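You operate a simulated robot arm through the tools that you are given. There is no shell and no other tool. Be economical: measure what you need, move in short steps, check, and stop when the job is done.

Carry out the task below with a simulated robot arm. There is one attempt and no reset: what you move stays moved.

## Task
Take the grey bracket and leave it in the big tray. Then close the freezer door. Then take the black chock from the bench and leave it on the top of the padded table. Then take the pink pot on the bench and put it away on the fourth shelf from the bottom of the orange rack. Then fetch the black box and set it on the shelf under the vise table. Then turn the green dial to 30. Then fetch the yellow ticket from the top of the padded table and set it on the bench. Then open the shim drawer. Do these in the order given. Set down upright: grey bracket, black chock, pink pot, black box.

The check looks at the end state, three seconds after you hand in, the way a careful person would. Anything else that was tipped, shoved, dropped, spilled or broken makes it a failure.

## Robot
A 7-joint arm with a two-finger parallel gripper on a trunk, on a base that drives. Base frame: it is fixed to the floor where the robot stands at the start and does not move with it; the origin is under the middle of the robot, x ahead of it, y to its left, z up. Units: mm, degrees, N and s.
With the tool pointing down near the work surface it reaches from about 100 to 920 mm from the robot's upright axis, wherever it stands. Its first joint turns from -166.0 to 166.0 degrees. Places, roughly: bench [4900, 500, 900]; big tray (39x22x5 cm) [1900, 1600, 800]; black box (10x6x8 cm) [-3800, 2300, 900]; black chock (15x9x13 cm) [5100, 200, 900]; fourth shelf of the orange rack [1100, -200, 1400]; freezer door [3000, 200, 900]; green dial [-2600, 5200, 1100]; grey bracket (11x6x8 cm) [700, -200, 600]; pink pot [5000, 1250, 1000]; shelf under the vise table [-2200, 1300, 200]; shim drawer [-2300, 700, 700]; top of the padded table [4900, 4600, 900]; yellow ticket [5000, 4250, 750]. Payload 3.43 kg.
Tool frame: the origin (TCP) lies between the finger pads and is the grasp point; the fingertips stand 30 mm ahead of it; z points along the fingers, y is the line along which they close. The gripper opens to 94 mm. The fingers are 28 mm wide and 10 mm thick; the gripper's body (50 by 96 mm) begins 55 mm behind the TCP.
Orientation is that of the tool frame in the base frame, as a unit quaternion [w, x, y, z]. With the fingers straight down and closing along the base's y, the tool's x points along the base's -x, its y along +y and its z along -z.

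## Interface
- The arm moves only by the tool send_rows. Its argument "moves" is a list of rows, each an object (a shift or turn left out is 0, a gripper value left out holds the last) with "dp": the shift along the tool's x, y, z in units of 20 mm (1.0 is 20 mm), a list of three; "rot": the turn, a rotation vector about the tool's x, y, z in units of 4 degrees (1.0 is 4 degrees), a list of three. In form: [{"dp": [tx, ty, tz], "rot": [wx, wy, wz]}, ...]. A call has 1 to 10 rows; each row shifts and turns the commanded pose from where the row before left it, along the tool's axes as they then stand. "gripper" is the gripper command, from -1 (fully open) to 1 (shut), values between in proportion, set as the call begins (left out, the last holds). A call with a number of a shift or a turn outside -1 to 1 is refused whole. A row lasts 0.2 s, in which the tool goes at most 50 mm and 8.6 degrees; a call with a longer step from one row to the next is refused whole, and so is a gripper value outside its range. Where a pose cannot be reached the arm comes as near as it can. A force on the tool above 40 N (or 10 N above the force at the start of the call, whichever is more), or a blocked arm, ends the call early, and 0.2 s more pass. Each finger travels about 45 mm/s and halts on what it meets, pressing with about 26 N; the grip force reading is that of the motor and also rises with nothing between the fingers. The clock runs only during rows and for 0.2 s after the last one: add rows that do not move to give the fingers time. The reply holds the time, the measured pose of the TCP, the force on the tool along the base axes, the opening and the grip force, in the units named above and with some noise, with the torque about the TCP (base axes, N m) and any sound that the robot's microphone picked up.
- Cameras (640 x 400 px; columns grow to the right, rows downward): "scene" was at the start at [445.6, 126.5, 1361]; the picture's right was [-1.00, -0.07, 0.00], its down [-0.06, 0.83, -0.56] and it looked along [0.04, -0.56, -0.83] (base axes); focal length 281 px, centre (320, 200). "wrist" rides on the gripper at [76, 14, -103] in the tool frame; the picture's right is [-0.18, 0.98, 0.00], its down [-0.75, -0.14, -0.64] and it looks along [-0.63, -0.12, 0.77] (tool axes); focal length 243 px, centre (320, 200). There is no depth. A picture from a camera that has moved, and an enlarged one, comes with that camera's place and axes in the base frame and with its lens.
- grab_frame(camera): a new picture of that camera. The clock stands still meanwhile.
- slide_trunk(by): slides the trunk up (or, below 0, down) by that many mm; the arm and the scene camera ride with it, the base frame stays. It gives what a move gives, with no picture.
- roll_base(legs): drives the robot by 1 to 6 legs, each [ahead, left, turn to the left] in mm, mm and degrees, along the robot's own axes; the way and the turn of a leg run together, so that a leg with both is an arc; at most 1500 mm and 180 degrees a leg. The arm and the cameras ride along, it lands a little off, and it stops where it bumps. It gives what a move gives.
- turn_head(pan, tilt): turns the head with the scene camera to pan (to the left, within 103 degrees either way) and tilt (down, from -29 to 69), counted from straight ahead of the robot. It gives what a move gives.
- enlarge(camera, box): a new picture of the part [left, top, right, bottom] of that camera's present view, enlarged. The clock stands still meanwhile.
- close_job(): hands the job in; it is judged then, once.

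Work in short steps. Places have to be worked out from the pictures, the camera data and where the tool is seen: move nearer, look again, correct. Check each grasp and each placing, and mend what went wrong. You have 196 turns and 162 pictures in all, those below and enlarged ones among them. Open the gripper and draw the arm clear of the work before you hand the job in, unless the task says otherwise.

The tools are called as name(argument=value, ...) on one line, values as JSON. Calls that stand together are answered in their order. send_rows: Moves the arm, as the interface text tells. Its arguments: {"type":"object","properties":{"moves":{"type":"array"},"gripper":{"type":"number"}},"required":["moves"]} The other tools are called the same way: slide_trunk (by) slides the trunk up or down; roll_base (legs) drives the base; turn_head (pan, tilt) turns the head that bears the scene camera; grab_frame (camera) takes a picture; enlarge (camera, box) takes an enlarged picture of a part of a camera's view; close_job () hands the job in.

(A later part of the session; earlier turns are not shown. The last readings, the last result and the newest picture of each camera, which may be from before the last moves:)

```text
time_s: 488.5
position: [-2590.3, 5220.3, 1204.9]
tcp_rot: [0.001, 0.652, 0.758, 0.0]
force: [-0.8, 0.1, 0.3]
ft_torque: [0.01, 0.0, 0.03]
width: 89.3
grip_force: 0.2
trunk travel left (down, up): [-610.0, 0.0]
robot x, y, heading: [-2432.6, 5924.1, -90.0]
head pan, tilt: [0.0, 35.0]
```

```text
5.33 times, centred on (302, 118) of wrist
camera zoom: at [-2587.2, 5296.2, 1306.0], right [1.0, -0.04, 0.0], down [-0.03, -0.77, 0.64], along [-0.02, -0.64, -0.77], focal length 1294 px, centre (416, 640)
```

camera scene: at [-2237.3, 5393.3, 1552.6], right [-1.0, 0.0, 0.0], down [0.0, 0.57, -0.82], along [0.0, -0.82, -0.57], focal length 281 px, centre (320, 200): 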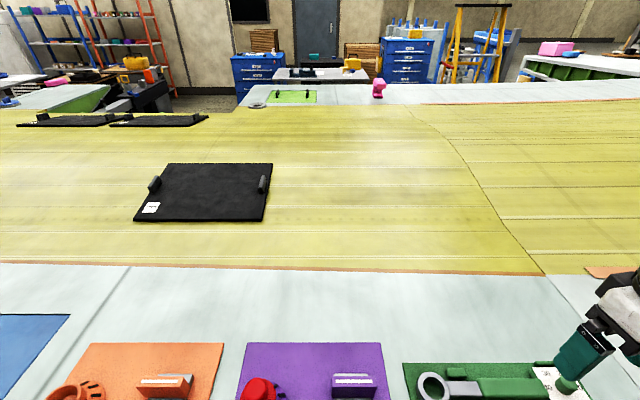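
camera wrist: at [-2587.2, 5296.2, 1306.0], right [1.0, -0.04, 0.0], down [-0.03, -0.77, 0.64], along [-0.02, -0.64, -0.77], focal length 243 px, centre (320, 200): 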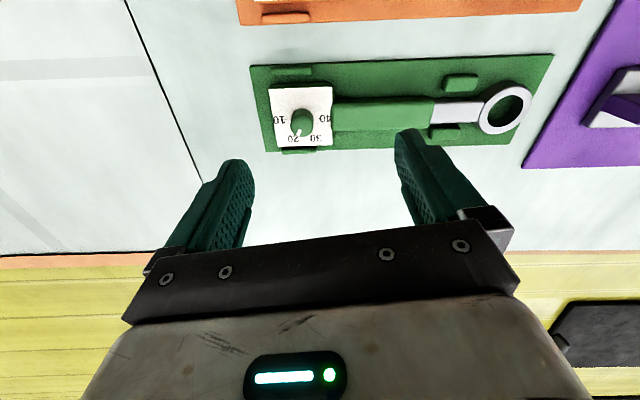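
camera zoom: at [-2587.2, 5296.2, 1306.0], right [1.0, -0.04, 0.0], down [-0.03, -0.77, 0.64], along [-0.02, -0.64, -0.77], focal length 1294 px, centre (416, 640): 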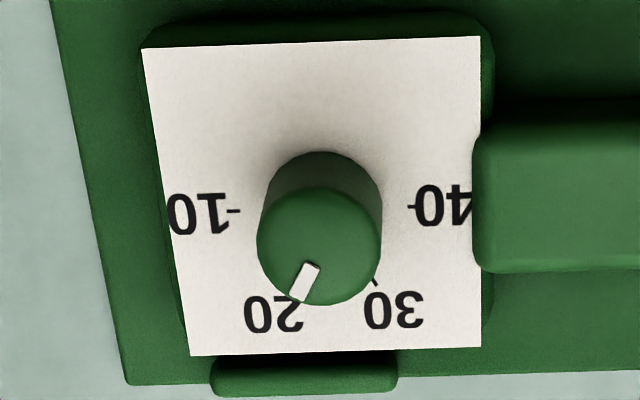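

Pointer ≈22 now; it must turn ≈50° counter-clockwise to 30. Knob ≈20 mm dia at (−2605,5213), top z≈1105. I set the gripper to ~42 mm and pre-rotate so the fingers straddle it along y, clear of the tool body.

send_rows(moves=[{"rot": [0, 0, -1]}, {"rot": [0, 0, -1]}, {"rot": [0, 0, -1]}, {"rot": [0, 0, -1]}, {"rot": [0, 0, -1]}, {"rot": [0, 0, -1]}, {"rot": [0, 0, -1]}, {"rot": [0, 0, -1]}, {"rot": [0, 0, -1]}, {"rot": [0, 0, -1]}], gripper=0.1)

send_rows(moves=[{"rot": [0, 0, -1]}, {"rot": [0, 0, -1]}, {"rot": [0, 0, -1]}, {"rot": [0, 0, -1]}, {"dp": [0.53, -0.63, 0]}, {"dp": [0, 0, 1]}, {"dp": [0, 0, 0.8]}])

grab_frame(camera="wrist")

```text
time_s: 490.7
position: [-2590.4, 5219.7, 1204.5]
tcp_rot: [0.002, 0.354, 0.935, 0.0]
force: [0.2, 0.5, 0.6]
ft_torque: [0.02, 0.02, -0.01]
width: 42.2
grip_force: 0.0
trunk travel left (down, up): [-610.0, 0.0]
robot x, y, heading: [-2430.2, 5923.2, -89.8]
head pan, tilt: [0.0, 35.0]
```

```text
time_s: 492.3
position: [-2605.5, 5213.1, 1168.8]
tcp_rot: [0.002, 0.22, 0.975, 0.0]
force: [1.2, -0.7, 0.0]
ft_torque: [0.0, 0.01, 0.01]
width: 42.3
grip_force: 0.1
trunk travel left (down, up): [-610.0, 0.0]
robot x, y, heading: [-2434.1, 5919.2, -89.9]
head pan, tilt: [0.0, 35.0]
```

```text
42 pictures are left
camera wrist: at [-2667.5, 5257.7, 1269.7], right [0.59, 0.81, 0.0], down [0.62, -0.45, 0.64], along [0.52, -0.38, -0.76], focal length 243 px, centre (320, 200)
```

wrist: 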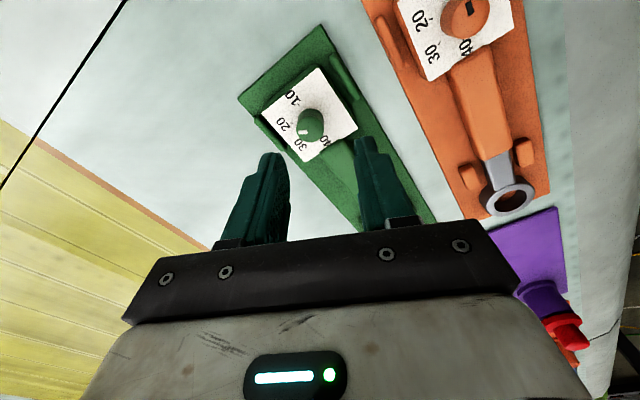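

I enlarge this second viewpoint to triangulate the knob precisely.

enlarge(camera="wrist", box=[260, 70, 380, 145])

```text
5.33 times, centred on (320, 108) of wrist
camera zoom: at [-2667.5, 5257.7, 1269.7], right [0.59, 0.81, 0.0], down [0.62, -0.45, 0.64], along [0.52, -0.38, -0.76], focal length 1294 px, centre (320, 693)
```

zoom: 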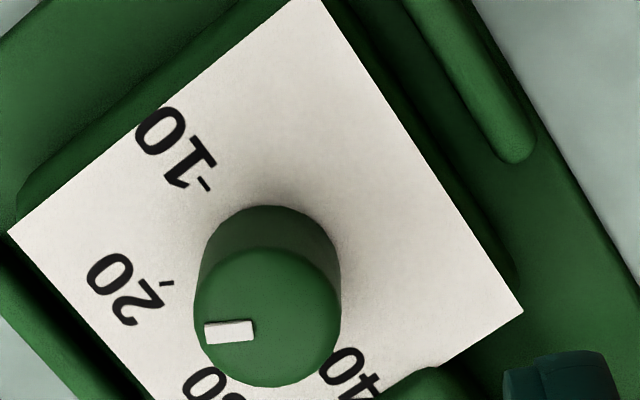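

Refined: knob top z≈1096, centre (−2607,5207), dia 21; pointer reads ≈22.5, so ~45° to go. I descend over it and close.

send_rows(moves=[{"dp": [-0.04, -0.31, 0]}, {"dp": [0, 0, 0.9]}, {"dp": [0, 0, 0.9]}, {"dp": [0, 0, 0.9]}, {}])

send_rows(moves=[{}, {}, {}, {}], gripper=1)

grab_frame(camera="wrist")

```text
time_s: 493.5
position: [-2607.8, 5205.6, 1114.3]
tcp_rot: [0.002, 0.221, 0.975, 0.0]
force: [-0.3, -0.3, 0.6]
ft_torque: [0.0, 0.05, 0.01]
width: 42.1
grip_force: 0.1
trunk travel left (down, up): [-610.0, 0.0]
robot x, y, heading: [-2430.8, 5925.2, -89.9]
head pan, tilt: [0.0, 35.0]
```

```text
time_s: 494.5
position: [-2607.9, 5205.6, 1114.4]
tcp_rot: [0.001, 0.219, 0.976, 0.0]
force: [-0.8, -2.7, 2.2]
ft_torque: [-0.08, -0.02, 0.01]
width: 20.5
grip_force: 25.6
trunk travel left (down, up): [-610.0, 0.0]
robot x, y, heading: [-2429.1, 5921.1, -90.4]
head pan, tilt: [0.0, 35.0]
```

```text
40 pictures are left
camera wrist: at [-2669.7, 5251.4, 1216.1], right [0.59, 0.81, 0.0], down [0.62, -0.45, 0.64], along [0.52, -0.38, -0.76], focal length 243 px, centre (320, 200)
```

wrist: 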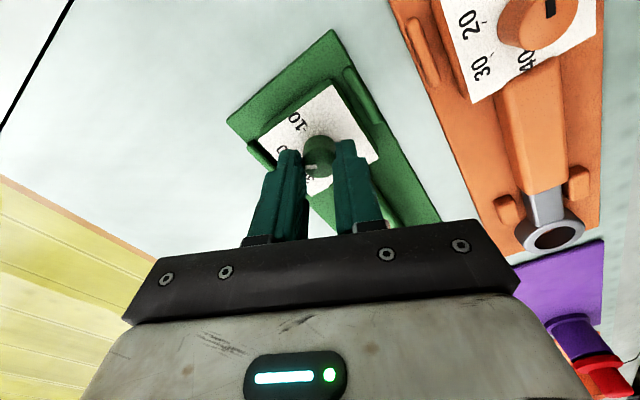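

Knob is gripped (20.5 mm). I rotate 44° counter‑clockwise (−tool z).

send_rows(moves=[{"rot": [0, 0, -1]}, {"rot": [0, 0, -1]}, {"rot": [0, 0, -1]}, {"rot": [0, 0, -1]}, {"rot": [0, 0, -1]}, {"rot": [0, 0, -1]}, {"rot": [0, 0, -1]}, {"rot": [0, 0, -1]}, {"rot": [0, 0, -1]}, {"rot": [0, 0, -1]}])

send_rows(moves=[{"rot": [0, 0, -1]}, {}])

send_rows(moves=[{}, {}, {}, {"dp": [0, 0, -1]}, {"dp": [0, 0, -1]}, {"dp": [0, 0, -1]}], gripper=0.1)

grab_frame(camera="wrist")

```text
time_s: 496.7
position: [-2607.3, 5205.9, 1114.5]
tcp_rot: [0.001, -0.127, 0.992, -0.001]
force: [-4.4, -3.0, 9.0]
ft_torque: [-0.04, 0.0, 0.0]
width: 20.6
grip_force: 26.0
trunk travel left (down, up): [-610.0, 0.0]
robot x, y, heading: [-2430.6, 5919.4, -90.2]
head pan, tilt: [0.0, 35.0]
```

```text
time_s: 497.3
position: [-2607.2, 5206.2, 1114.4]
tcp_rot: [0.002, -0.162, 0.987, -0.001]
force: [-4.7, -4.7, 9.6]
ft_torque: [-0.12, 0.07, 0.04]
width: 20.7
grip_force: 25.6
trunk travel left (down, up): [-610.0, 0.0]
robot x, y, heading: [-2428.5, 5924.6, -90.2]
head pan, tilt: [0.0, 35.0]
```

```text
time_s: 498.7
position: [-2607.5, 5205.8, 1174.4]
tcp_rot: [0.0, -0.162, 0.987, -0.001]
force: [0.5, -0.5, -1.2]
ft_torque: [0.0, -0.03, 0.0]
width: 42.3
grip_force: 0.0
trunk travel left (down, up): [-610.0, 0.0]
robot x, y, heading: [-2429.6, 5920.1, -90.1]
head pan, tilt: [0.0, 35.0]
```

```text
39 pictures are left
camera wrist: at [-2683.8, 5194.9, 1275.7], right [-0.14, 0.99, 0.0], down [0.76, 0.11, 0.64], along [0.64, 0.09, -0.76], focal length 243 px, centre (320, 200)
```

wrist: 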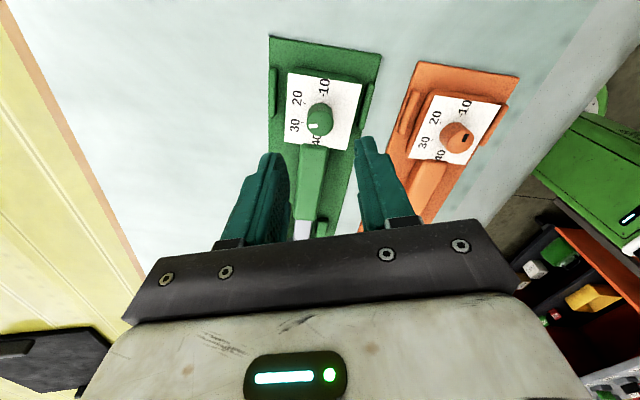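

enlarge(camera="wrist", box=[260, 65, 380, 140])

```text
5.33 times, centred on (320, 102) of wrist
camera zoom: at [-2683.8, 5194.9, 1275.7], right [-0.14, 0.99, 0.0], down [0.76, 0.11, 0.64], along [0.64, 0.09, -0.76], focal length 1294 px, centre (320, 720)
```

zoom: 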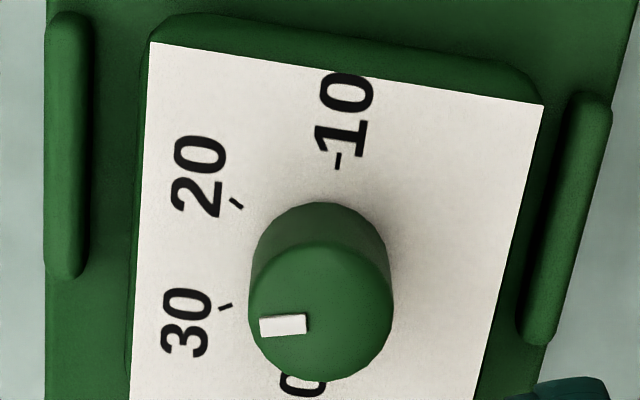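

By orientation, the mark is still ≈16° short of the 30 tick (reading ≈27). I re-grip and turn 16° more.

send_rows(moves=[{"dp": [0, 0, 1]}, {"dp": [0, 0, 1]}, {"dp": [0, 0, 1]}, {}])

send_rows(moves=[{}, {}, {}, {}, {"rot": [0, 0, -1]}, {"rot": [0, 0, -1]}, {"rot": [0, 0, -1]}, {"rot": [0, 0, -1]}, {}], gripper=1)

send_rows(moves=[{}, {}, {}, {"dp": [0, 0, -1]}, {"dp": [0, 0, -1]}, {"dp": [0, 0, -1]}], gripper=0.1)

enlarge(camera="wrist", box=[260, 65, 380, 140])

```text
time_s: 499.7
position: [-2606.6, 5204.7, 1113.4]
tcp_rot: [0.001, -0.162, 0.987, -0.001]
force: [-0.5, -0.1, 0.0]
ft_torque: [0.0, -0.01, -0.02]
width: 42.0
grip_force: 0.0
trunk travel left (down, up): [-610.0, 0.0]
robot x, y, heading: [-2431.8, 5927.1, -90.2]
head pan, tilt: [0.0, 35.0]
```

```text
time_s: 501.7
position: [-2606.2, 5206.5, 1115.7]
tcp_rot: [0.002, -0.298, 0.955, -0.001]
force: [0.4, -0.2, -0.5]
ft_torque: [-0.02, 0.06, -0.02]
width: 21.1
grip_force: 25.9
trunk travel left (down, up): [-610.0, 0.0]
robot x, y, heading: [-2429.8, 5920.9, -89.8]
head pan, tilt: [0.0, 35.0]
```

```text
time_s: 503.1
position: [-2606.1, 5207.0, 1174.3]
tcp_rot: [0.001, -0.297, 0.955, -0.001]
force: [-0.9, 1.1, 0.6]
ft_torque: [0.02, 0.0, 0.02]
width: 42.2
grip_force: 0.2
trunk travel left (down, up): [-610.0, 0.0]
robot x, y, heading: [-2430.8, 5920.5, -90.0]
head pan, tilt: [0.0, 35.0]
```

```text
5.33 times, centred on (320, 102) of wrist
camera zoom: at [-2677.0, 5174.7, 1276.1], right [-0.41, 0.91, 0.0], down [0.7, 0.31, 0.64], along [0.59, 0.26, -0.77], focal length 1294 px, centre (320, 720)
```

zoom: 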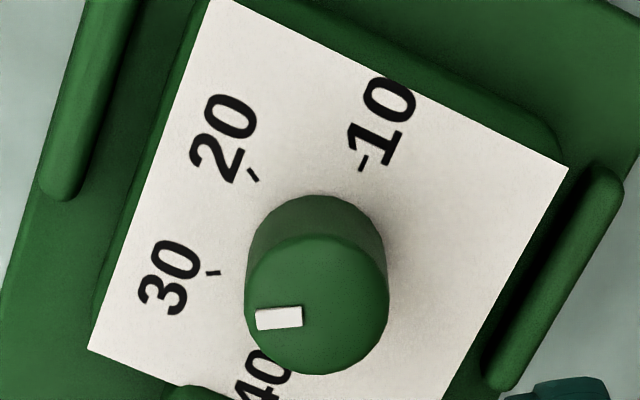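

The mark now lines up with the 30 tick. Next the yellow ticket: I raise, back out, turn to face +x and drive back along the corridor.

send_rows(moves=[{"dp": [0, 0, -0.8]}, {"dp": [0, 0, -0.7]}])

roll_base(legs=[[-570, 0, 0], [0, 0, 90], [1500, 0, 0], [1500, 0, 0], [1500, 0, 0], [1500, 0, 0]])

```text
time_s: 503.7
position: [-2605.9, 5207.5, 1204.7]
tcp_rot: [0.002, -0.297, 0.955, -0.001]
force: [0.4, 0.3, 0.7]
ft_torque: [0.01, -0.02, -0.05]
width: 42.3
grip_force: 0.0
trunk travel left (down, up): [-610.0, 0.0]
robot x, y, heading: [-2429.4, 5921.5, -90.1]
head pan, tilt: [0.0, 35.0]
```

```text
time_s: 539.0
position: [4294.0, 6295.4, 1205.0]
tcp_rot: [-0.001, 0.885, -0.465, 0.0]
force: [0.2, -0.4, 1.1]
ft_torque: [-0.01, 0.03, 0.01]
width: 42.2
grip_force: 0.1
trunk travel left (down, up): [-610.0, 0.0]
robot x, y, heading: [3574.3, 6471.3, -0.1]
head pan, tilt: [0.0, 35.0]
```

I strafe down to the padded table (y≈4420) and look at the ticket.

roll_base(legs=[[-150, 0, 0], [0, -1500, 0], [0, -560, 0], [500, 0, 0]])

turn_head(pan=-10, tilt=40)

grab_frame(camera="scene")

```text
time_s: 542.5
position: [4146.8, 6028.1, 1201.8]
tcp_rot: [-0.003, 0.887, -0.461, -0.003]
force: [0.9, 0.2, -1.5]
ft_torque: [0.03, 0.11, 0.03]
width: 42.2
grip_force: 0.0
trunk travel left (down, up): [-610.0, 0.0]
robot x, y, heading: [3428.6, 6200.5, 0.4]
head pan, tilt: [0.0, 35.0]
stopped in leg 2: the robot was blocked; the commanded pose is now the measured one
```

```text
time_s: 543.2
position: [4143.8, 6029.7, 1205.3]
tcp_rot: [-0.002, 0.887, -0.461, 0.0]
force: [0.3, 0.6, 0.2]
ft_torque: [-0.01, 0.0, 0.02]
width: 42.3
grip_force: 0.1
trunk travel left (down, up): [-610.0, 0.0]
robot x, y, heading: [3428.6, 6201.0, 0.1]
head pan, tilt: [-10.0, 40.0]
```

```text
36 pictures are left
camera scene: at [3953.5, 6385.7, 1545.0], right [-0.17, -0.99, 0.0], down [-0.63, 0.11, -0.77], along [0.76, -0.13, -0.64], focal length 281 px, centre (320, 200)
```

scene: 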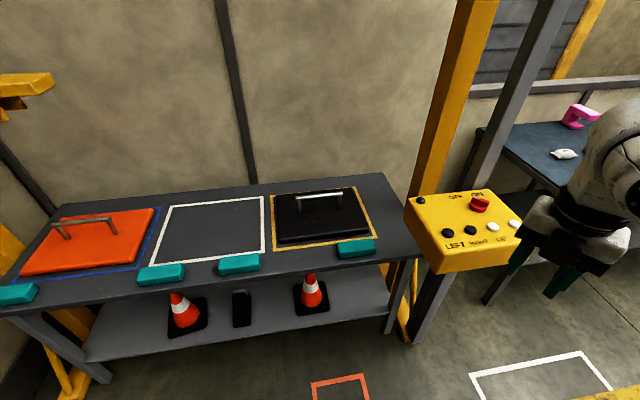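

I likely touched the red ladder's foot on my right rear. I move off it and inspect.

roll_base(legs=[[0, 120, 0], [330, 0, 0]])

turn_head(pan=-103, tilt=30)

grab_frame(camera="scene")

```text
time_s: 546.2
position: [4477.1, 6155.3, 1204.6]
tcp_rot: [-0.003, 0.888, -0.459, 0.001]
force: [-0.2, 0.4, -0.3]
ft_torque: [-0.02, 0.0, -0.01]
width: 42.4
grip_force: 0.1
trunk travel left (down, up): [-610.0, 0.0]
robot x, y, heading: [3760.5, 6323.0, 0.8]
head pan, tilt: [-10.0, 40.0]
```

```text
time_s: 547.9
position: [4475.8, 6155.8, 1205.0]
tcp_rot: [-0.002, 0.888, -0.46, 0.0]
force: [0.2, 1.0, 0.3]
ft_torque: [-0.03, 0.03, 0.0]
width: 42.4
grip_force: 0.0
trunk travel left (down, up): [-610.0, 0.0]
robot x, y, heading: [3759.5, 6320.3, 0.5]
head pan, tilt: [-103.0, 30.0]
```

```text
35 pictures are left
camera scene: at [4179.0, 6435.7, 1560.4], right [-0.98, 0.22, 0.0], down [0.11, 0.49, -0.87], along [-0.19, -0.85, -0.5], focal length 281 px, centre (320, 200)
```

scene: 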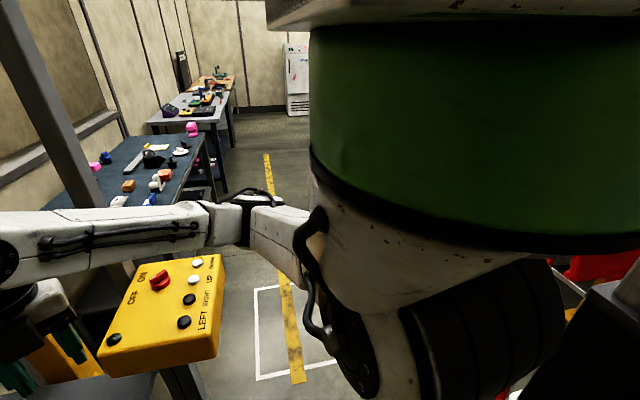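

The ladder is out of view behind me. To pass the crane posts safely I retract the arm 120 mm, back 60, then strafe down, and look back at the ladder from there.

send_rows(moves=[{"dp": [-0.577, 0.817, 0]}, {"dp": [-0.577, 0.817, 0]}, {"dp": [-0.577, 0.817, 0]}, {"dp": [-0.577, 0.817, 0]}, {"dp": [-0.577, 0.817, 0]}, {"dp": [-0.577, 0.817, 0]}])

roll_base(legs=[[-60, 0, 0], [0, -1500, 0], [0, -400, 0]])

turn_head(pan=103, tilt=25)

grab_frame(camera="scene")

```text
time_s: 549.3
position: [4374.0, 6141.9, 1204.2]
tcp_rot: [-0.003, 0.889, -0.459, -0.002]
force: [-0.4, -0.4, -0.8]
ft_torque: [0.01, 0.0, -0.01]
width: 42.4
grip_force: 0.2
out of reach, approached as far as the arm can: row 5, 6
trunk travel left (down, up): [-610.0, 0.0]
robot x, y, heading: [3760.7, 6324.6, 0.4]
head pan, tilt: [-103.0, 30.0]
```

```text
time_s: 559.4
position: [4319.5, 4235.2, 1203.1]
tcp_rot: [-0.003, 0.886, -0.465, -0.002]
force: [-0.7, -0.4, 0.1]
ft_torque: [0.02, 0.03, 0.02]
width: 42.2
grip_force: 0.0
trunk travel left (down, up): [-610.0, 0.0]
robot x, y, heading: [3708.7, 4420.4, -0.2]
head pan, tilt: [-103.0, 30.0]
```

```text
time_s: 562.4
position: [4319.2, 4234.7, 1203.6]
tcp_rot: [-0.003, 0.886, -0.464, -0.002]
force: [-0.7, 0.0, -0.5]
ft_torque: [-0.03, -0.03, 0.02]
width: 42.1
grip_force: 0.1
trunk travel left (down, up): [-610.0, 0.0]
robot x, y, heading: [3702.8, 4421.8, -0.3]
head pan, tilt: [103.0, 25.0]
```

```text
34 pictures are left
camera scene: at [4126.8, 4707.9, 1568.4], right [0.98, 0.22, 0.0], down [0.09, -0.41, -0.91], along [-0.2, 0.88, -0.42], focal length 281 px, centre (320, 200)
```

scene: 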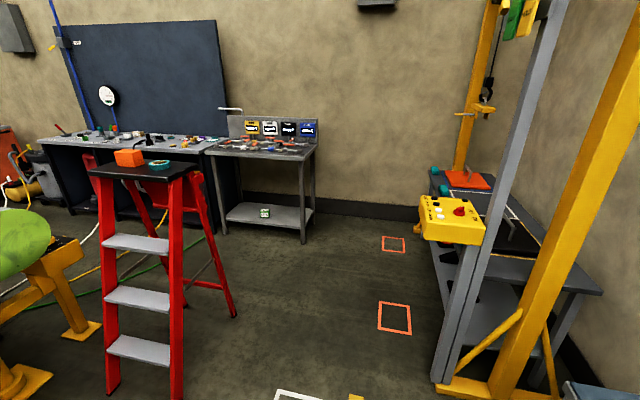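

The ladder stands with its items in place. Now to the ticket: I move forward 560 and look.

roll_base(legs=[[560, 0, 0.3]])

turn_head(pan=-25, tilt=50)

grab_frame(camera="scene")

grab_frame(camera="wrist")

```text
time_s: 565.6
position: [4882.6, 4236.9, 1203.8]
tcp_rot: [-0.002, 0.887, -0.462, -0.001]
force: [-0.7, 0.0, -0.5]
ft_torque: [-0.01, -0.04, -0.02]
width: 42.3
grip_force: 0.2
trunk travel left (down, up): [-610.0, 0.0]
robot x, y, heading: [4268.4, 4422.7, 0.2]
head pan, tilt: [103.0, 25.0]
```

```text
time_s: 567.7
position: [4882.3, 4236.6, 1204.0]
tcp_rot: [-0.003, 0.887, -0.463, -0.002]
force: [0.1, -0.9, -0.4]
ft_torque: [0.01, 0.03, 0.01]
width: 42.3
grip_force: 0.1
trunk travel left (down, up): [-610.0, 0.0]
robot x, y, heading: [4264.8, 4420.7, -0.0]
head pan, tilt: [-25.0, 50.0]
```

```text
33 pictures are left
camera scene: at [4779.2, 4587.1, 1530.9], right [-0.42, -0.91, 0.0], down [-0.69, 0.32, -0.64], along [0.58, -0.27, -0.77], focal length 281 px, centre (320, 200)
```

scene: 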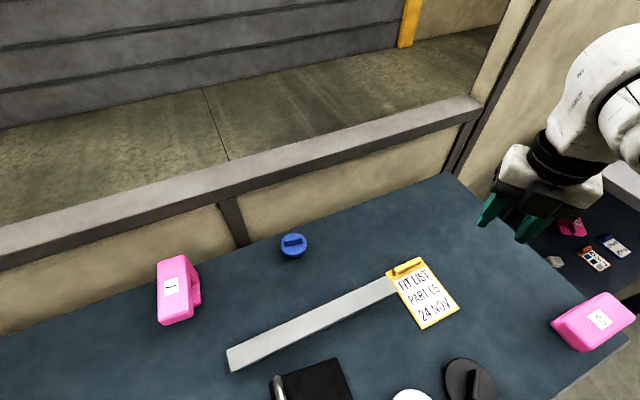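

```text
32 pictures are left
camera wrist: at [4914.8, 4165.4, 1304.8], right [-0.91, -0.41, 0.0], down [-0.32, 0.69, 0.65], along [-0.26, 0.59, -0.76], focal length 243 px, centre (320, 200)
```

wrist: 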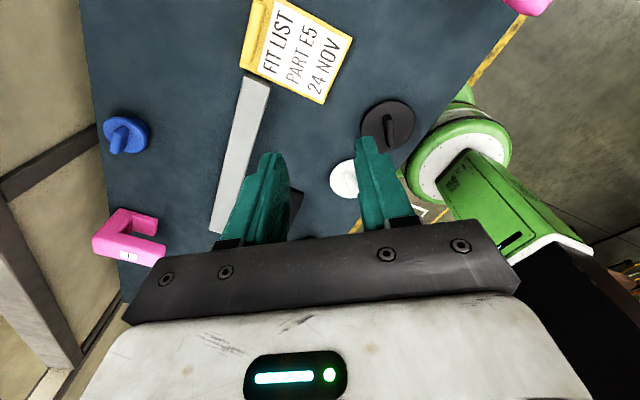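

Clip bar triangulates to ≈(4984,4248,870), lying along y. I enlarge to see its shape.

enlarge(camera="scene", box=[370, 245, 482, 340])

```text
4.21 times, centred on (426, 292) of scene
camera zoom: at [4779.2, 4587.1, 1530.9], right [-0.42, -0.91, 0.0], down [-0.69, 0.32, -0.64], along [0.58, -0.27, -0.77], focal length 1183 px, centre (-126, -190)
```

zoom: 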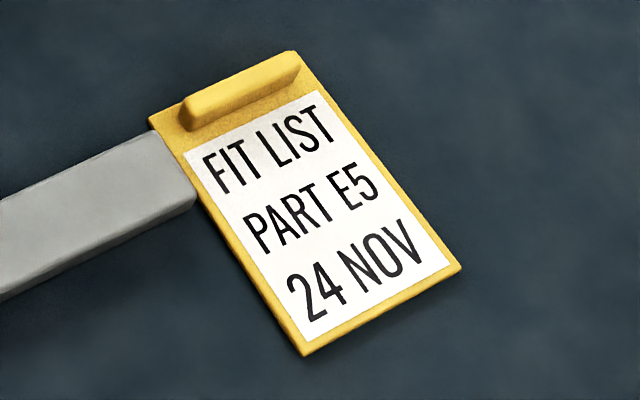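

Ridge runs along y from 4201 to 4283 at x≈4985. I rotate the tool so it closes along x, move the base in 60 mm, place the hand above and descend partway.

send_rows(moves=[{"rot": [0, 0, 1]}, {"rot": [0, 0, 1]}, {"rot": [0, 0, 1]}, {"rot": [0, 0, 1]}, {"rot": [0, 0, 1]}, {"rot": [0, 0, 1]}, {"rot": [0, 0, 1]}, {"rot": [0, 0, 1]}, {"rot": [0, 0, 1]}, {"rot": [0, 0, 0.4]}], gripper=0)

roll_base(legs=[[60, 0, 0]])

send_rows(moves=[{"dp": [-0.12, -0.71, 1]}, {"dp": [-0.12, -0.71, 1]}, {"dp": [-0.12, -0.71, 1]}, {"dp": [0, 0, 1]}, {"dp": [0, 0, 1]}, {"dp": [0, 0, 1]}, {"dp": [0, 0, 1]}, {"dp": [0, 0, 1]}, {"dp": [0, 0, 1]}, {"dp": [0, 0, 1]}])

grab_frame(camera="wrist")

```text
time_s: 569.9
position: [4883.2, 4237.0, 1203.6]
tcp_rot: [0.002, -0.69, 0.724, 0.002]
force: [-0.3, -0.3, -0.2]
ft_torque: [0.0, 0.02, -0.01]
width: 46.8
grip_force: 0.0
trunk travel left (down, up): [-610.0, 0.0]
robot x, y, heading: [4267.4, 4422.0, 0.3]
head pan, tilt: [-25.0, 50.0]
```

```text
time_s: 570.9
position: [4944.0, 4237.1, 1202.8]
tcp_rot: [0.003, -0.69, 0.724, 0.003]
force: [0.3, -0.2, -1.3]
ft_torque: [-0.01, 0.03, -0.01]
width: 46.8
grip_force: 0.1
trunk travel left (down, up): [-610.0, 0.0]
robot x, y, heading: [4331.5, 4422.3, 0.2]
head pan, tilt: [-25.0, 50.0]
```

```text
time_s: 573.1
position: [4985.9, 4243.3, 1003.3]
tcp_rot: [0.002, -0.69, 0.724, 0.002]
force: [-0.4, 0.9, 0.3]
ft_torque: [-0.02, -0.01, -0.03]
width: 46.9
grip_force: 0.0
trunk travel left (down, up): [-610.0, 0.0]
robot x, y, heading: [4332.7, 4421.8, 0.1]
head pan, tilt: [-25.0, 50.0]
```

```text
30 pictures are left
camera wrist: at [4968.3, 4167.1, 1105.1], right [-0.97, 0.23, 0.0], down [0.18, 0.74, 0.65], along [0.15, 0.63, -0.76], focal length 243 px, centre (320, 200)
```

wrist: 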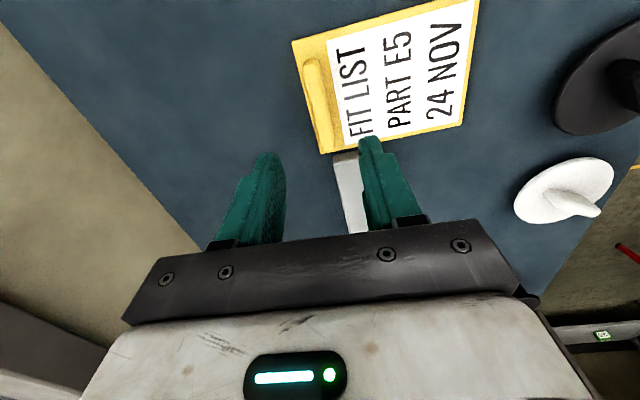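

Aligned over the ridge. I descend to z≈900 and close.

send_rows(moves=[{"dp": [0, -0.08, 1]}, {"dp": [0, 0, 1]}, {"dp": [0, 0, 1]}, {"dp": [0, 0, 1]}, {"dp": [0, 0, 0.6]}, {"dp": [0, 0, 0.5]}, {}])

send_rows(moves=[{}, {}, {}, {}, {}], gripper=1)

grab_frame(camera="wrist")

```text
time_s: 574.7
position: [4988.6, 4244.3, 903.4]
tcp_rot: [0.002, -0.691, 0.723, 0.002]
force: [-0.1, -0.4, -0.7]
ft_torque: [0.03, 0.01, -0.01]
width: 47.1
grip_force: 0.0
trunk travel left (down, up): [-610.0, 0.0]
robot x, y, heading: [4329.5, 4421.2, 0.2]
head pan, tilt: [-25.0, 50.0]
```

```text
time_s: 575.9
position: [4988.5, 4244.7, 901.8]
tcp_rot: [0.002, -0.69, 0.724, 0.001]
force: [0.2, -0.6, 0.0]
ft_torque: [0.0, -0.01, 0.01]
width: 13.1
grip_force: 26.4
trunk travel left (down, up): [-610.0, 0.0]
robot x, y, heading: [4328.3, 4422.8, 0.1]
head pan, tilt: [-25.0, 50.0]
```

```text
29 pictures are left
camera wrist: at [4971.0, 4167.6, 1002.6], right [-0.97, 0.23, 0.0], down [0.18, 0.74, 0.65], along [0.15, 0.63, -0.76], focal length 243 px, centre (320, 200)
```

wrist: 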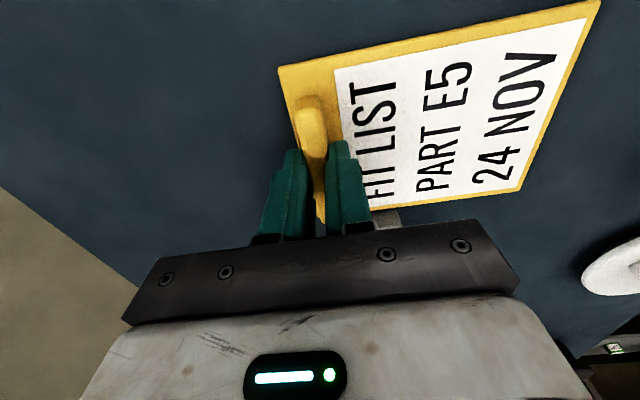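

The ridge is held (13 mm). I lift 120 mm and check.

send_rows(moves=[{"dp": [0, 0, -0.5]}, {"dp": [0, 0, -0.5]}, {"dp": [0, 0, -1]}, {"dp": [0, 0, -1]}, {"dp": [0, 0, -1]}, {"dp": [0, 0, -1]}, {"dp": [0, 0, -1]}, {"dp": [0, 0, -1]}])

grab_frame(camera="scene")

```text
time_s: 577.7
position: [4988.2, 4242.4, 1042.5]
tcp_rot: [0.0, -0.69, 0.724, 0.003]
force: [0.4, -0.8, 0.6]
ft_torque: [-0.03, 0.0, -0.01]
width: 12.9
grip_force: 25.8
trunk travel left (down, up): [-610.0, 0.0]
robot x, y, heading: [4332.6, 4421.5, -0.0]
head pan, tilt: [-25.0, 50.0]
```

```text
28 pictures are left
camera scene: at [4840.4, 4586.7, 1530.8], right [-0.42, -0.91, 0.0], down [-0.69, 0.32, -0.64], along [0.58, -0.27, -0.77], focal length 281 px, centre (320, 200)
```

scene: 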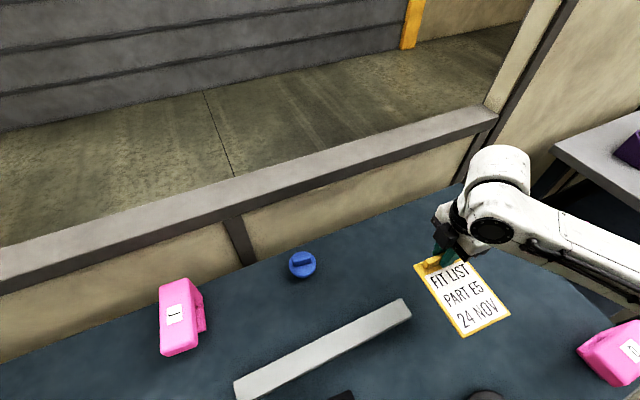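

Ticket is held level. I drive to the bench: free spot at ≈(4900,590) between the orange frame and the tape dispenser.

roll_base(legs=[[-430, 0, 0], [0, -1500, 0], [0, -1500, 0], [0, -650, 0]])

roll_base(legs=[[340, 0, 0]])

turn_head(pan=-20, tilt=50)

grab_frame(camera="scene")

```text
time_s: 597.6
position: [4501.1, 568.0, 1042.5]
tcp_rot: [0.003, -0.681, 0.732, 0.002]
force: [0.1, 0.4, -1.2]
ft_torque: [0.0, -0.03, 0.01]
width: 13.1
grip_force: 25.8
trunk travel left (down, up): [-610.0, 0.0]
robot x, y, heading: [3848.0, 766.0, -1.5]
head pan, tilt: [-25.0, 50.0]
```

```text
time_s: 599.8
position: [4845.1, 560.7, 1041.2]
tcp_rot: [0.003, -0.682, 0.731, 0.002]
force: [0.3, 0.1, -0.4]
ft_torque: [-0.02, -0.01, -0.02]
width: 13.2
grip_force: 25.5
trunk travel left (down, up): [-610.0, 0.0]
robot x, y, heading: [4192.7, 756.0, -1.3]
head pan, tilt: [-25.0, 50.0]
```

```text
time_s: 600.5
position: [4844.6, 562.2, 1042.0]
tcp_rot: [0.002, -0.683, 0.731, 0.001]
force: [0.4, -0.6, -0.9]
ft_torque: [-0.01, 0.0, 0.01]
width: 13.1
grip_force: 26.2
trunk travel left (down, up): [-610.0, 0.0]
robot x, y, heading: [4191.7, 757.1, -1.2]
head pan, tilt: [-20.0, 50.0]
```

```text
27 pictures are left
camera scene: at [4706.8, 915.4, 1530.9], right [-0.36, -0.93, 0.0], down [-0.71, 0.28, -0.64], along [0.6, -0.23, -0.77], focal length 281 px, centre (320, 200)
```

scene: 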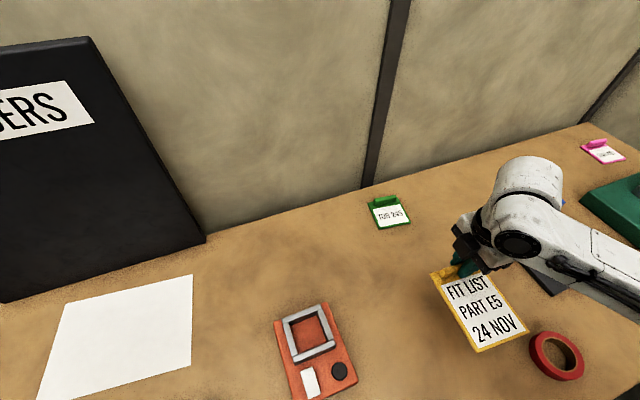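

The ticket hangs over a free spot. I lower it to ≈z 922, then slowly to contact.

send_rows(moves=[{"dp": [0, 0, 1]}, {"dp": [0, 0, 1]}, {"dp": [0, 0, 1]}, {"dp": [0, 0, 1]}, {"dp": [0, 0, 1]}, {"dp": [0, 0, 1]}, {"dp": [0, 0, 0.3]}, {"dp": [0, 0, 0.3]}])

grab_frame(camera="wrist")

```text
time_s: 602.3
position: [4845.1, 563.4, 909.2]
tcp_rot: [0.003, -0.682, 0.731, 0.003]
force: [0.1, 0.9, 0.6]
ft_torque: [0.01, 0.01, 0.05]
width: 13.0
grip_force: 26.0
trunk travel left (down, up): [-610.0, 0.0]
robot x, y, heading: [4188.5, 754.4, -1.0]
head pan, tilt: [-20.0, 50.0]
```

```text
26 pictures are left
camera wrist: at [4825.1, 486.8, 1010.7], right [-0.97, 0.25, 0.0], down [0.19, 0.74, 0.65], along [0.16, 0.63, -0.76], focal length 243 px, centre (320, 200)
```

wrist: 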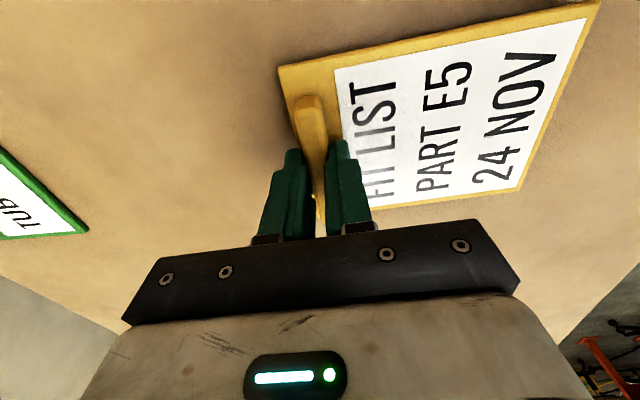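

I lower a few more millimetres, then release and rise.

send_rows(moves=[{"dp": [0, 0, 0.15]}, {"dp": [0, 0, 0.15]}, {}])

send_rows(moves=[{}, {}, {}, {}], gripper=0)

send_rows(moves=[{"dp": [0, 0, -0.5]}, {"dp": [0, 0, -1]}, {"dp": [0, 0, -1]}, {"dp": [0, 0, -1]}, {"dp": [0, 0, -1]}, {"dp": [0, 0, -1]}])

grab_frame(camera="wrist")

```text
time_s: 603.1
position: [4843.5, 562.8, 902.2]
tcp_rot: [0.002, -0.682, 0.732, 0.001]
force: [-0.5, 2.0, -0.7]
ft_torque: [-0.03, -0.05, 0.02]
width: 13.1
grip_force: 26.2
trunk travel left (down, up): [-610.0, 0.0]
robot x, y, heading: [4189.2, 754.8, -1.2]
head pan, tilt: [-20.0, 50.0]
```

```text
time_s: 604.1
position: [4842.8, 562.6, 903.1]
tcp_rot: [0.002, -0.682, 0.732, 0.002]
force: [0.3, -0.3, 0.1]
ft_torque: [0.01, 0.06, -0.02]
width: 46.9
grip_force: 0.0
trunk travel left (down, up): [-610.0, 0.0]
robot x, y, heading: [4188.2, 755.1, -1.3]
head pan, tilt: [-20.0, 50.0]
```

```text
time_s: 605.5
position: [4844.3, 561.9, 1013.5]
tcp_rot: [0.002, -0.683, 0.731, 0.002]
force: [0.0, 0.7, 0.5]
ft_torque: [0.04, -0.02, -0.01]
width: 47.0
grip_force: 0.0
trunk travel left (down, up): [-610.0, 0.0]
robot x, y, heading: [4188.9, 753.0, -1.3]
head pan, tilt: [-20.0, 50.0]
```

```text
25 pictures are left
camera wrist: at [4824.9, 486.2, 1115.0], right [-0.97, 0.25, 0.0], down [0.19, 0.74, 0.65], along [0.16, 0.63, -0.76], focal length 243 px, centre (320, 200)
```

wrist: 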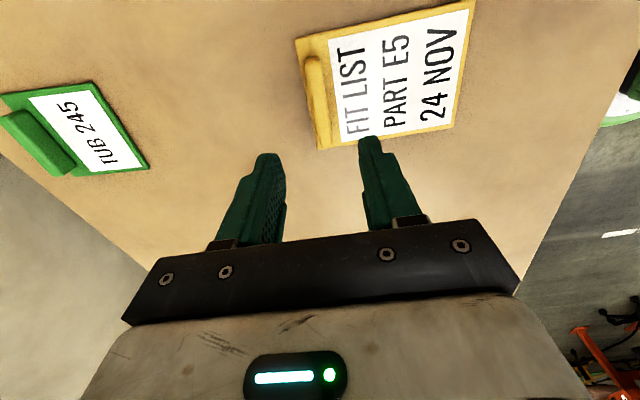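

Ticket lies flat on the bench. Last: the shim drawer near (−2300,700,700). I turn round and drive west along the corridor to look.

roll_base(legs=[[-480, 0, 1.3], [0, 80, 0], [0, 0, 180], [1500, 0, 0], [1500, 0, 0], [900, 0, 0]])

turn_head(pan=0, tilt=15)

grab_frame(camera="scene")

```text
time_s: 634.7
position: [-841.5, 1033.1, 1015.3]
tcp_rot: [0.002, 0.728, 0.685, -0.002]
force: [-0.7, 0.4, -0.6]
ft_torque: [0.0, 0.01, 0.0]
width: 47.0
grip_force: 0.1
trunk travel left (down, up): [-610.0, 0.0]
robot x, y, heading: [-191.4, 845.9, 179.5]
head pan, tilt: [-20.0, 50.0]
```

```text
time_s: 635.7
position: [-841.3, 1032.8, 1013.7]
tcp_rot: [0.002, 0.728, 0.686, -0.002]
force: [-0.7, 0.7, 0.6]
ft_torque: [0.02, -0.01, -0.01]
width: 46.9
grip_force: 0.0
trunk travel left (down, up): [-610.0, 0.0]
robot x, y, heading: [-188.6, 846.5, 179.4]
head pan, tilt: [0.0, 15.0]
```

```text
24 pictures are left
camera scene: at [-725.0, 660.1, 1584.5], right [0.01, 1.0, 0.0], down [0.26, 0.0, -0.97], along [-0.97, 0.01, -0.26], focal length 281 px, centre (320, 200)
```

scene: 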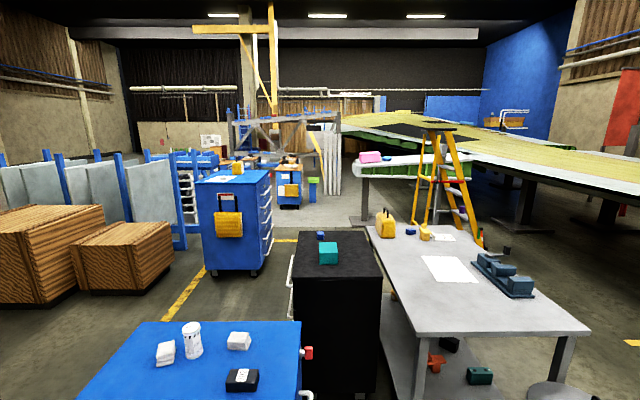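

The black cabinet's drawers (white handles) face −y. I check the southern passage between the near blue cabinet and the partition.

turn_head(pan=65, tilt=35)

grab_frame(camera="scene")

```text
time_s: 637.1
position: [-842.1, 1033.9, 1013.4]
tcp_rot: [0.001, 0.728, 0.686, -0.003]
force: [0.9, -0.3, -0.8]
ft_torque: [0.02, -0.03, -0.01]
width: 46.7
grip_force: 0.0
trunk travel left (down, up): [-610.0, 0.0]
robot x, y, heading: [-183.1, 844.4, 179.2]
head pan, tilt: [65.0, 35.0]
```

```text
23 pictures are left
camera scene: at [-669.7, 579.7, 1552.6], right [-0.9, 0.43, 0.0], down [0.25, 0.52, -0.82], along [-0.35, -0.74, -0.57], focal length 281 px, centre (320, 200)
```

scene: 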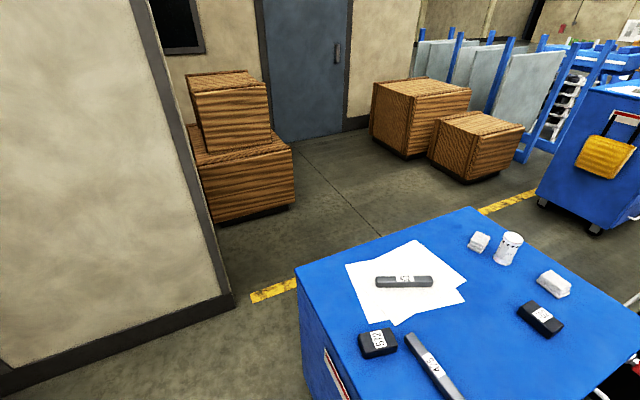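

That gap (~660 mm) is too tight. I take the known western route around the vise table instead.

roll_base(legs=[[390, 0, 0.8], [0, -1060, 0], [0, -500, 0], [1500, 0, 0], [510, 0, 0], [0, 0, 90]])

turn_head(pan=-25, tilt=25)

grab_frame(camera="scene")

```text
time_s: 660.6
position: [-2791.1, 1756.8, 1013.8]
tcp_rot: [0.003, 0.029, 1.0, 0.0]
force: [0.4, 0.6, 0.4]
ft_torque: [-0.02, 0.01, -0.01]
width: 47.0
grip_force: 0.0
trunk travel left (down, up): [-610.0, 0.0]
robot x, y, heading: [-2603.3, 2411.8, -90.6]
head pan, tilt: [65.0, 35.0]
```

```text
time_s: 662.3
position: [-2789.6, 1757.3, 1012.7]
tcp_rot: [0.003, 0.028, 1.0, -0.001]
force: [0.1, 0.1, -0.2]
ft_torque: [-0.05, 0.0, 0.01]
width: 46.7
grip_force: 0.0
trunk travel left (down, up): [-610.0, 0.0]
robot x, y, heading: [-2604.5, 2413.3, -90.7]
head pan, tilt: [-25.0, 25.0]
```

```text
22 pictures are left
camera scene: at [-2455.1, 1888.1, 1568.4], right [-0.9, 0.43, 0.0], down [0.18, 0.38, -0.91], along [-0.39, -0.82, -0.42], focal length 281 px, centre (320, 200)
```

scene: 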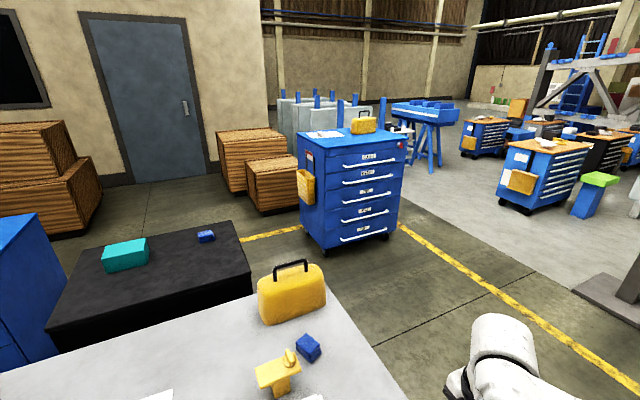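

Cabinet 2's front is at y≈−47, x<−3430; the lane at x≈−3190 is free. I strafe there, go forward to y≈400 and turn to face +x.

roll_base(legs=[[0, -585, 0.7], [1500, 0, 0], [500, 0, 0], [0, 0, 90]])

turn_head(pan=10, tilt=35)

grab_frame(camera="scene")

```text
time_s: 673.8
position: [-3345.4, 107.0, 1015.6]
tcp_rot: [0.0, 0.016, 1.0, 0.011]
force: [4.3, 34.5, 8.1]
ft_torque: [-1.52, 0.25, -0.34]
width: 27.6
grip_force: 0.1
trunk travel left (down, up): [-610.0, 0.0]
robot x, y, heading: [-3177.1, 760.9, -89.1]
head pan, tilt: [-25.0, 25.0]
stopped in leg 3: the force on the tool passed its limit at 66 N (the readings are from after the stop); the commanded pose is now the measured one
```

```text
time_s: 674.8
position: [-3345.7, 106.1, 1013.7]
tcp_rot: [0.001, 0.016, 1.0, 0.009]
force: [2.7, 41.9, -1.2]
ft_torque: [-1.45, 0.08, -0.4]
width: 23.2
grip_force: 0.1
trunk travel left (down, up): [-610.0, 0.0]
robot x, y, heading: [-3172.8, 760.1, -89.1]
head pan, tilt: [10.0, 35.0]
```

```text
21 pictures are left
camera scene: at [-2958.1, 237.2, 1553.2], right [-0.98, -0.19, 0.0], down [-0.11, 0.56, -0.82], along [0.15, -0.81, -0.57], focal length 281 px, centre (320, 200)
```

scene: 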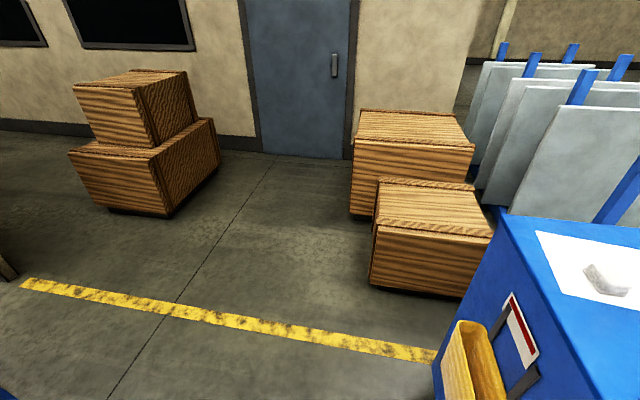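

The hand touched cabinet 2's front; I back off at once and inspect.

roll_base(legs=[[-150, 0, 0]])

turn_head(pan=-35, tilt=40)

grab_frame(camera="scene")

```text
time_s: 676.2
position: [-3346.2, 255.3, 1014.4]
tcp_rot: [0.002, 0.016, 1.0, 0.008]
force: [0.2, -0.3, -0.6]
ft_torque: [0.04, 0.02, -0.01]
width: 47.0
grip_force: 0.0
trunk travel left (down, up): [-610.0, 0.0]
robot x, y, heading: [-3172.8, 911.8, -88.8]
head pan, tilt: [10.0, 35.0]
```

```text
time_s: 677.3
position: [-3346.9, 255.8, 1013.7]
tcp_rot: [0.001, 0.016, 1.0, 0.008]
force: [0.7, 0.4, -0.7]
ft_torque: [0.01, -0.02, -0.02]
width: 47.0
grip_force: 0.1
trunk travel left (down, up): [-610.0, 0.0]
robot x, y, heading: [-3177.1, 910.7, -89.5]
head pan, tilt: [-35.0, 40.0]
```

```text
20 pictures are left
camera scene: at [-3024.2, 403.5, 1545.1], right [-0.83, 0.56, 0.0], down [0.36, 0.53, -0.77], along [-0.43, -0.63, -0.64], focal length 281 px, centre (320, 200)
```

scene: 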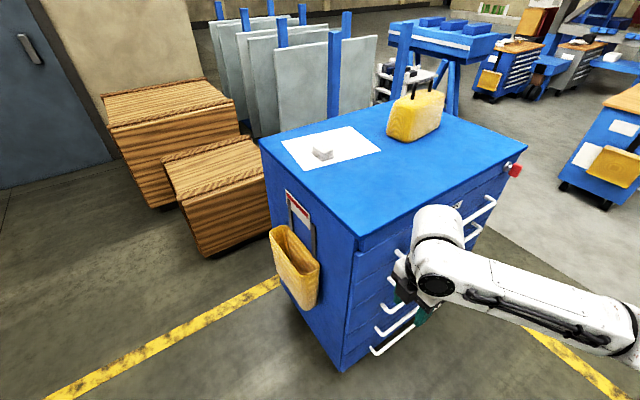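

Cabinet 2 is undisturbed. I shift left away from it, go south to y≈−100 and turn to face +x to see the black cabinet's front.

roll_base(legs=[[60, 120, 0], [200, 70, 0], [750, 0, 0], [0, 0, 90]])

turn_head(pan=30, tilt=35)

grab_frame(camera="scene")

```text
time_s: 687.4
position: [-2312.5, -264.3, 1014.0]
tcp_rot: [-0.006, -0.698, 0.716, 0.007]
force: [-0.5, 0.0, 0.5]
ft_torque: [-0.01, 0.05, -0.03]
width: 47.2
grip_force: 0.2
trunk travel left (down, up): [-610.0, 0.0]
robot x, y, heading: [-2968.9, -100.5, 1.5]
head pan, tilt: [-35.0, 40.0]
```

```text
time_s: 688.7
position: [-2313.2, -264.7, 1012.7]
tcp_rot: [-0.005, -0.699, 0.715, 0.007]
force: [0.2, 0.1, -0.9]
ft_torque: [-0.02, 0.0, 0.02]
width: 47.0
grip_force: 0.0
trunk travel left (down, up): [-610.0, 0.0]
robot x, y, heading: [-2970.1, -101.3, 1.3]
head pan, tilt: [30.0, 35.0]
```

```text
19 pictures are left
camera scene: at [-2458.7, 152.6, 1552.6], right [0.52, -0.85, 0.0], down [-0.49, -0.3, -0.82], along [0.7, 0.43, -0.57], focal length 281 px, centre (320, 200)
```

scene: 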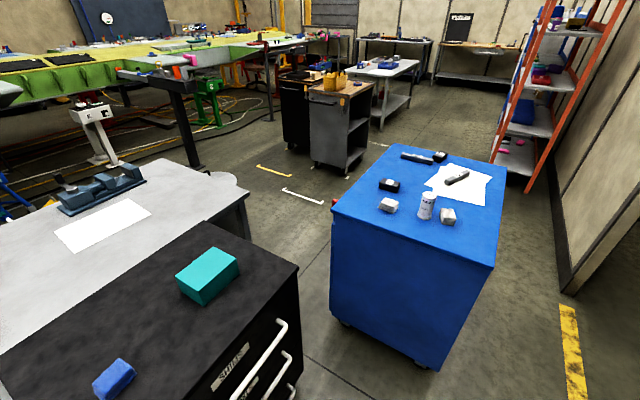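

The label "SHIMS" is on the black cabinet's top drawer (face y≈540). I turn to face it, offset the base, and look straight on.

roll_base(legs=[[0, 0, 88.7], [-150, 0, 0], [0, -560, 0]])

turn_head(pan=-5, tilt=50)

grab_frame(camera="scene")

grab_frame(camera="wrist")

```text
time_s: 696.7
position: [-2234.6, 414.1, 1013.8]
tcp_rot: [0.01, 1.0, -0.016, -0.001]
force: [0.7, 0.6, -0.4]
ft_torque: [0.01, 0.0, 0.0]
width: 47.2
grip_force: 0.1
trunk travel left (down, up): [-610.0, 0.0]
robot x, y, heading: [-2409.3, -242.9, 90.8]
head pan, tilt: [30.0, 35.0]
```

```text
time_s: 697.7
position: [-2234.7, 413.5, 1013.7]
tcp_rot: [0.009, 1.0, -0.016, -0.001]
force: [0.0, -0.3, -0.4]
ft_torque: [-0.03, 0.0, 0.0]
width: 47.0
grip_force: 0.1
trunk travel left (down, up): [-610.0, 0.0]
robot x, y, heading: [-2406.1, -243.4, 90.7]
head pan, tilt: [-5.0, 50.0]
```

```text
18 pictures are left
camera scene: at [-2601.9, 276.9, 1530.9], right [1.0, -0.07, 0.0], down [-0.05, -0.76, -0.64], along [0.05, 0.64, -0.77], focal length 281 px, centre (320, 200)
```

scene: 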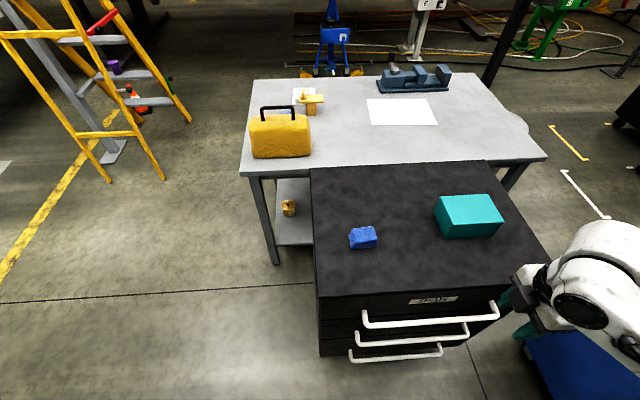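

```text
17 pictures are left
camera wrist: at [-2158.4, 398.8, 1115.2], right [-0.22, -0.98, 0.02], down [-0.75, 0.18, 0.64], along [-0.63, 0.13, -0.77], focal length 243 px, centre (320, 200)
```

wrist: 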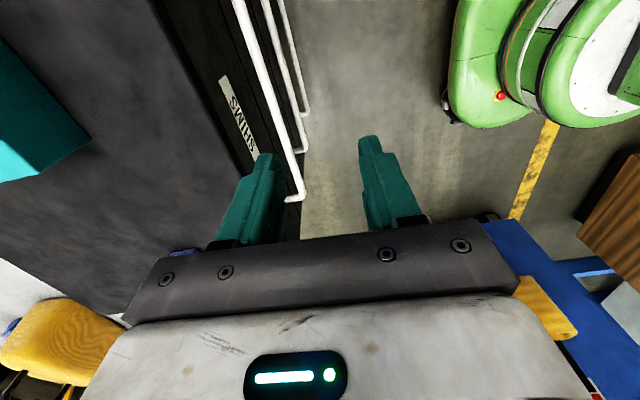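

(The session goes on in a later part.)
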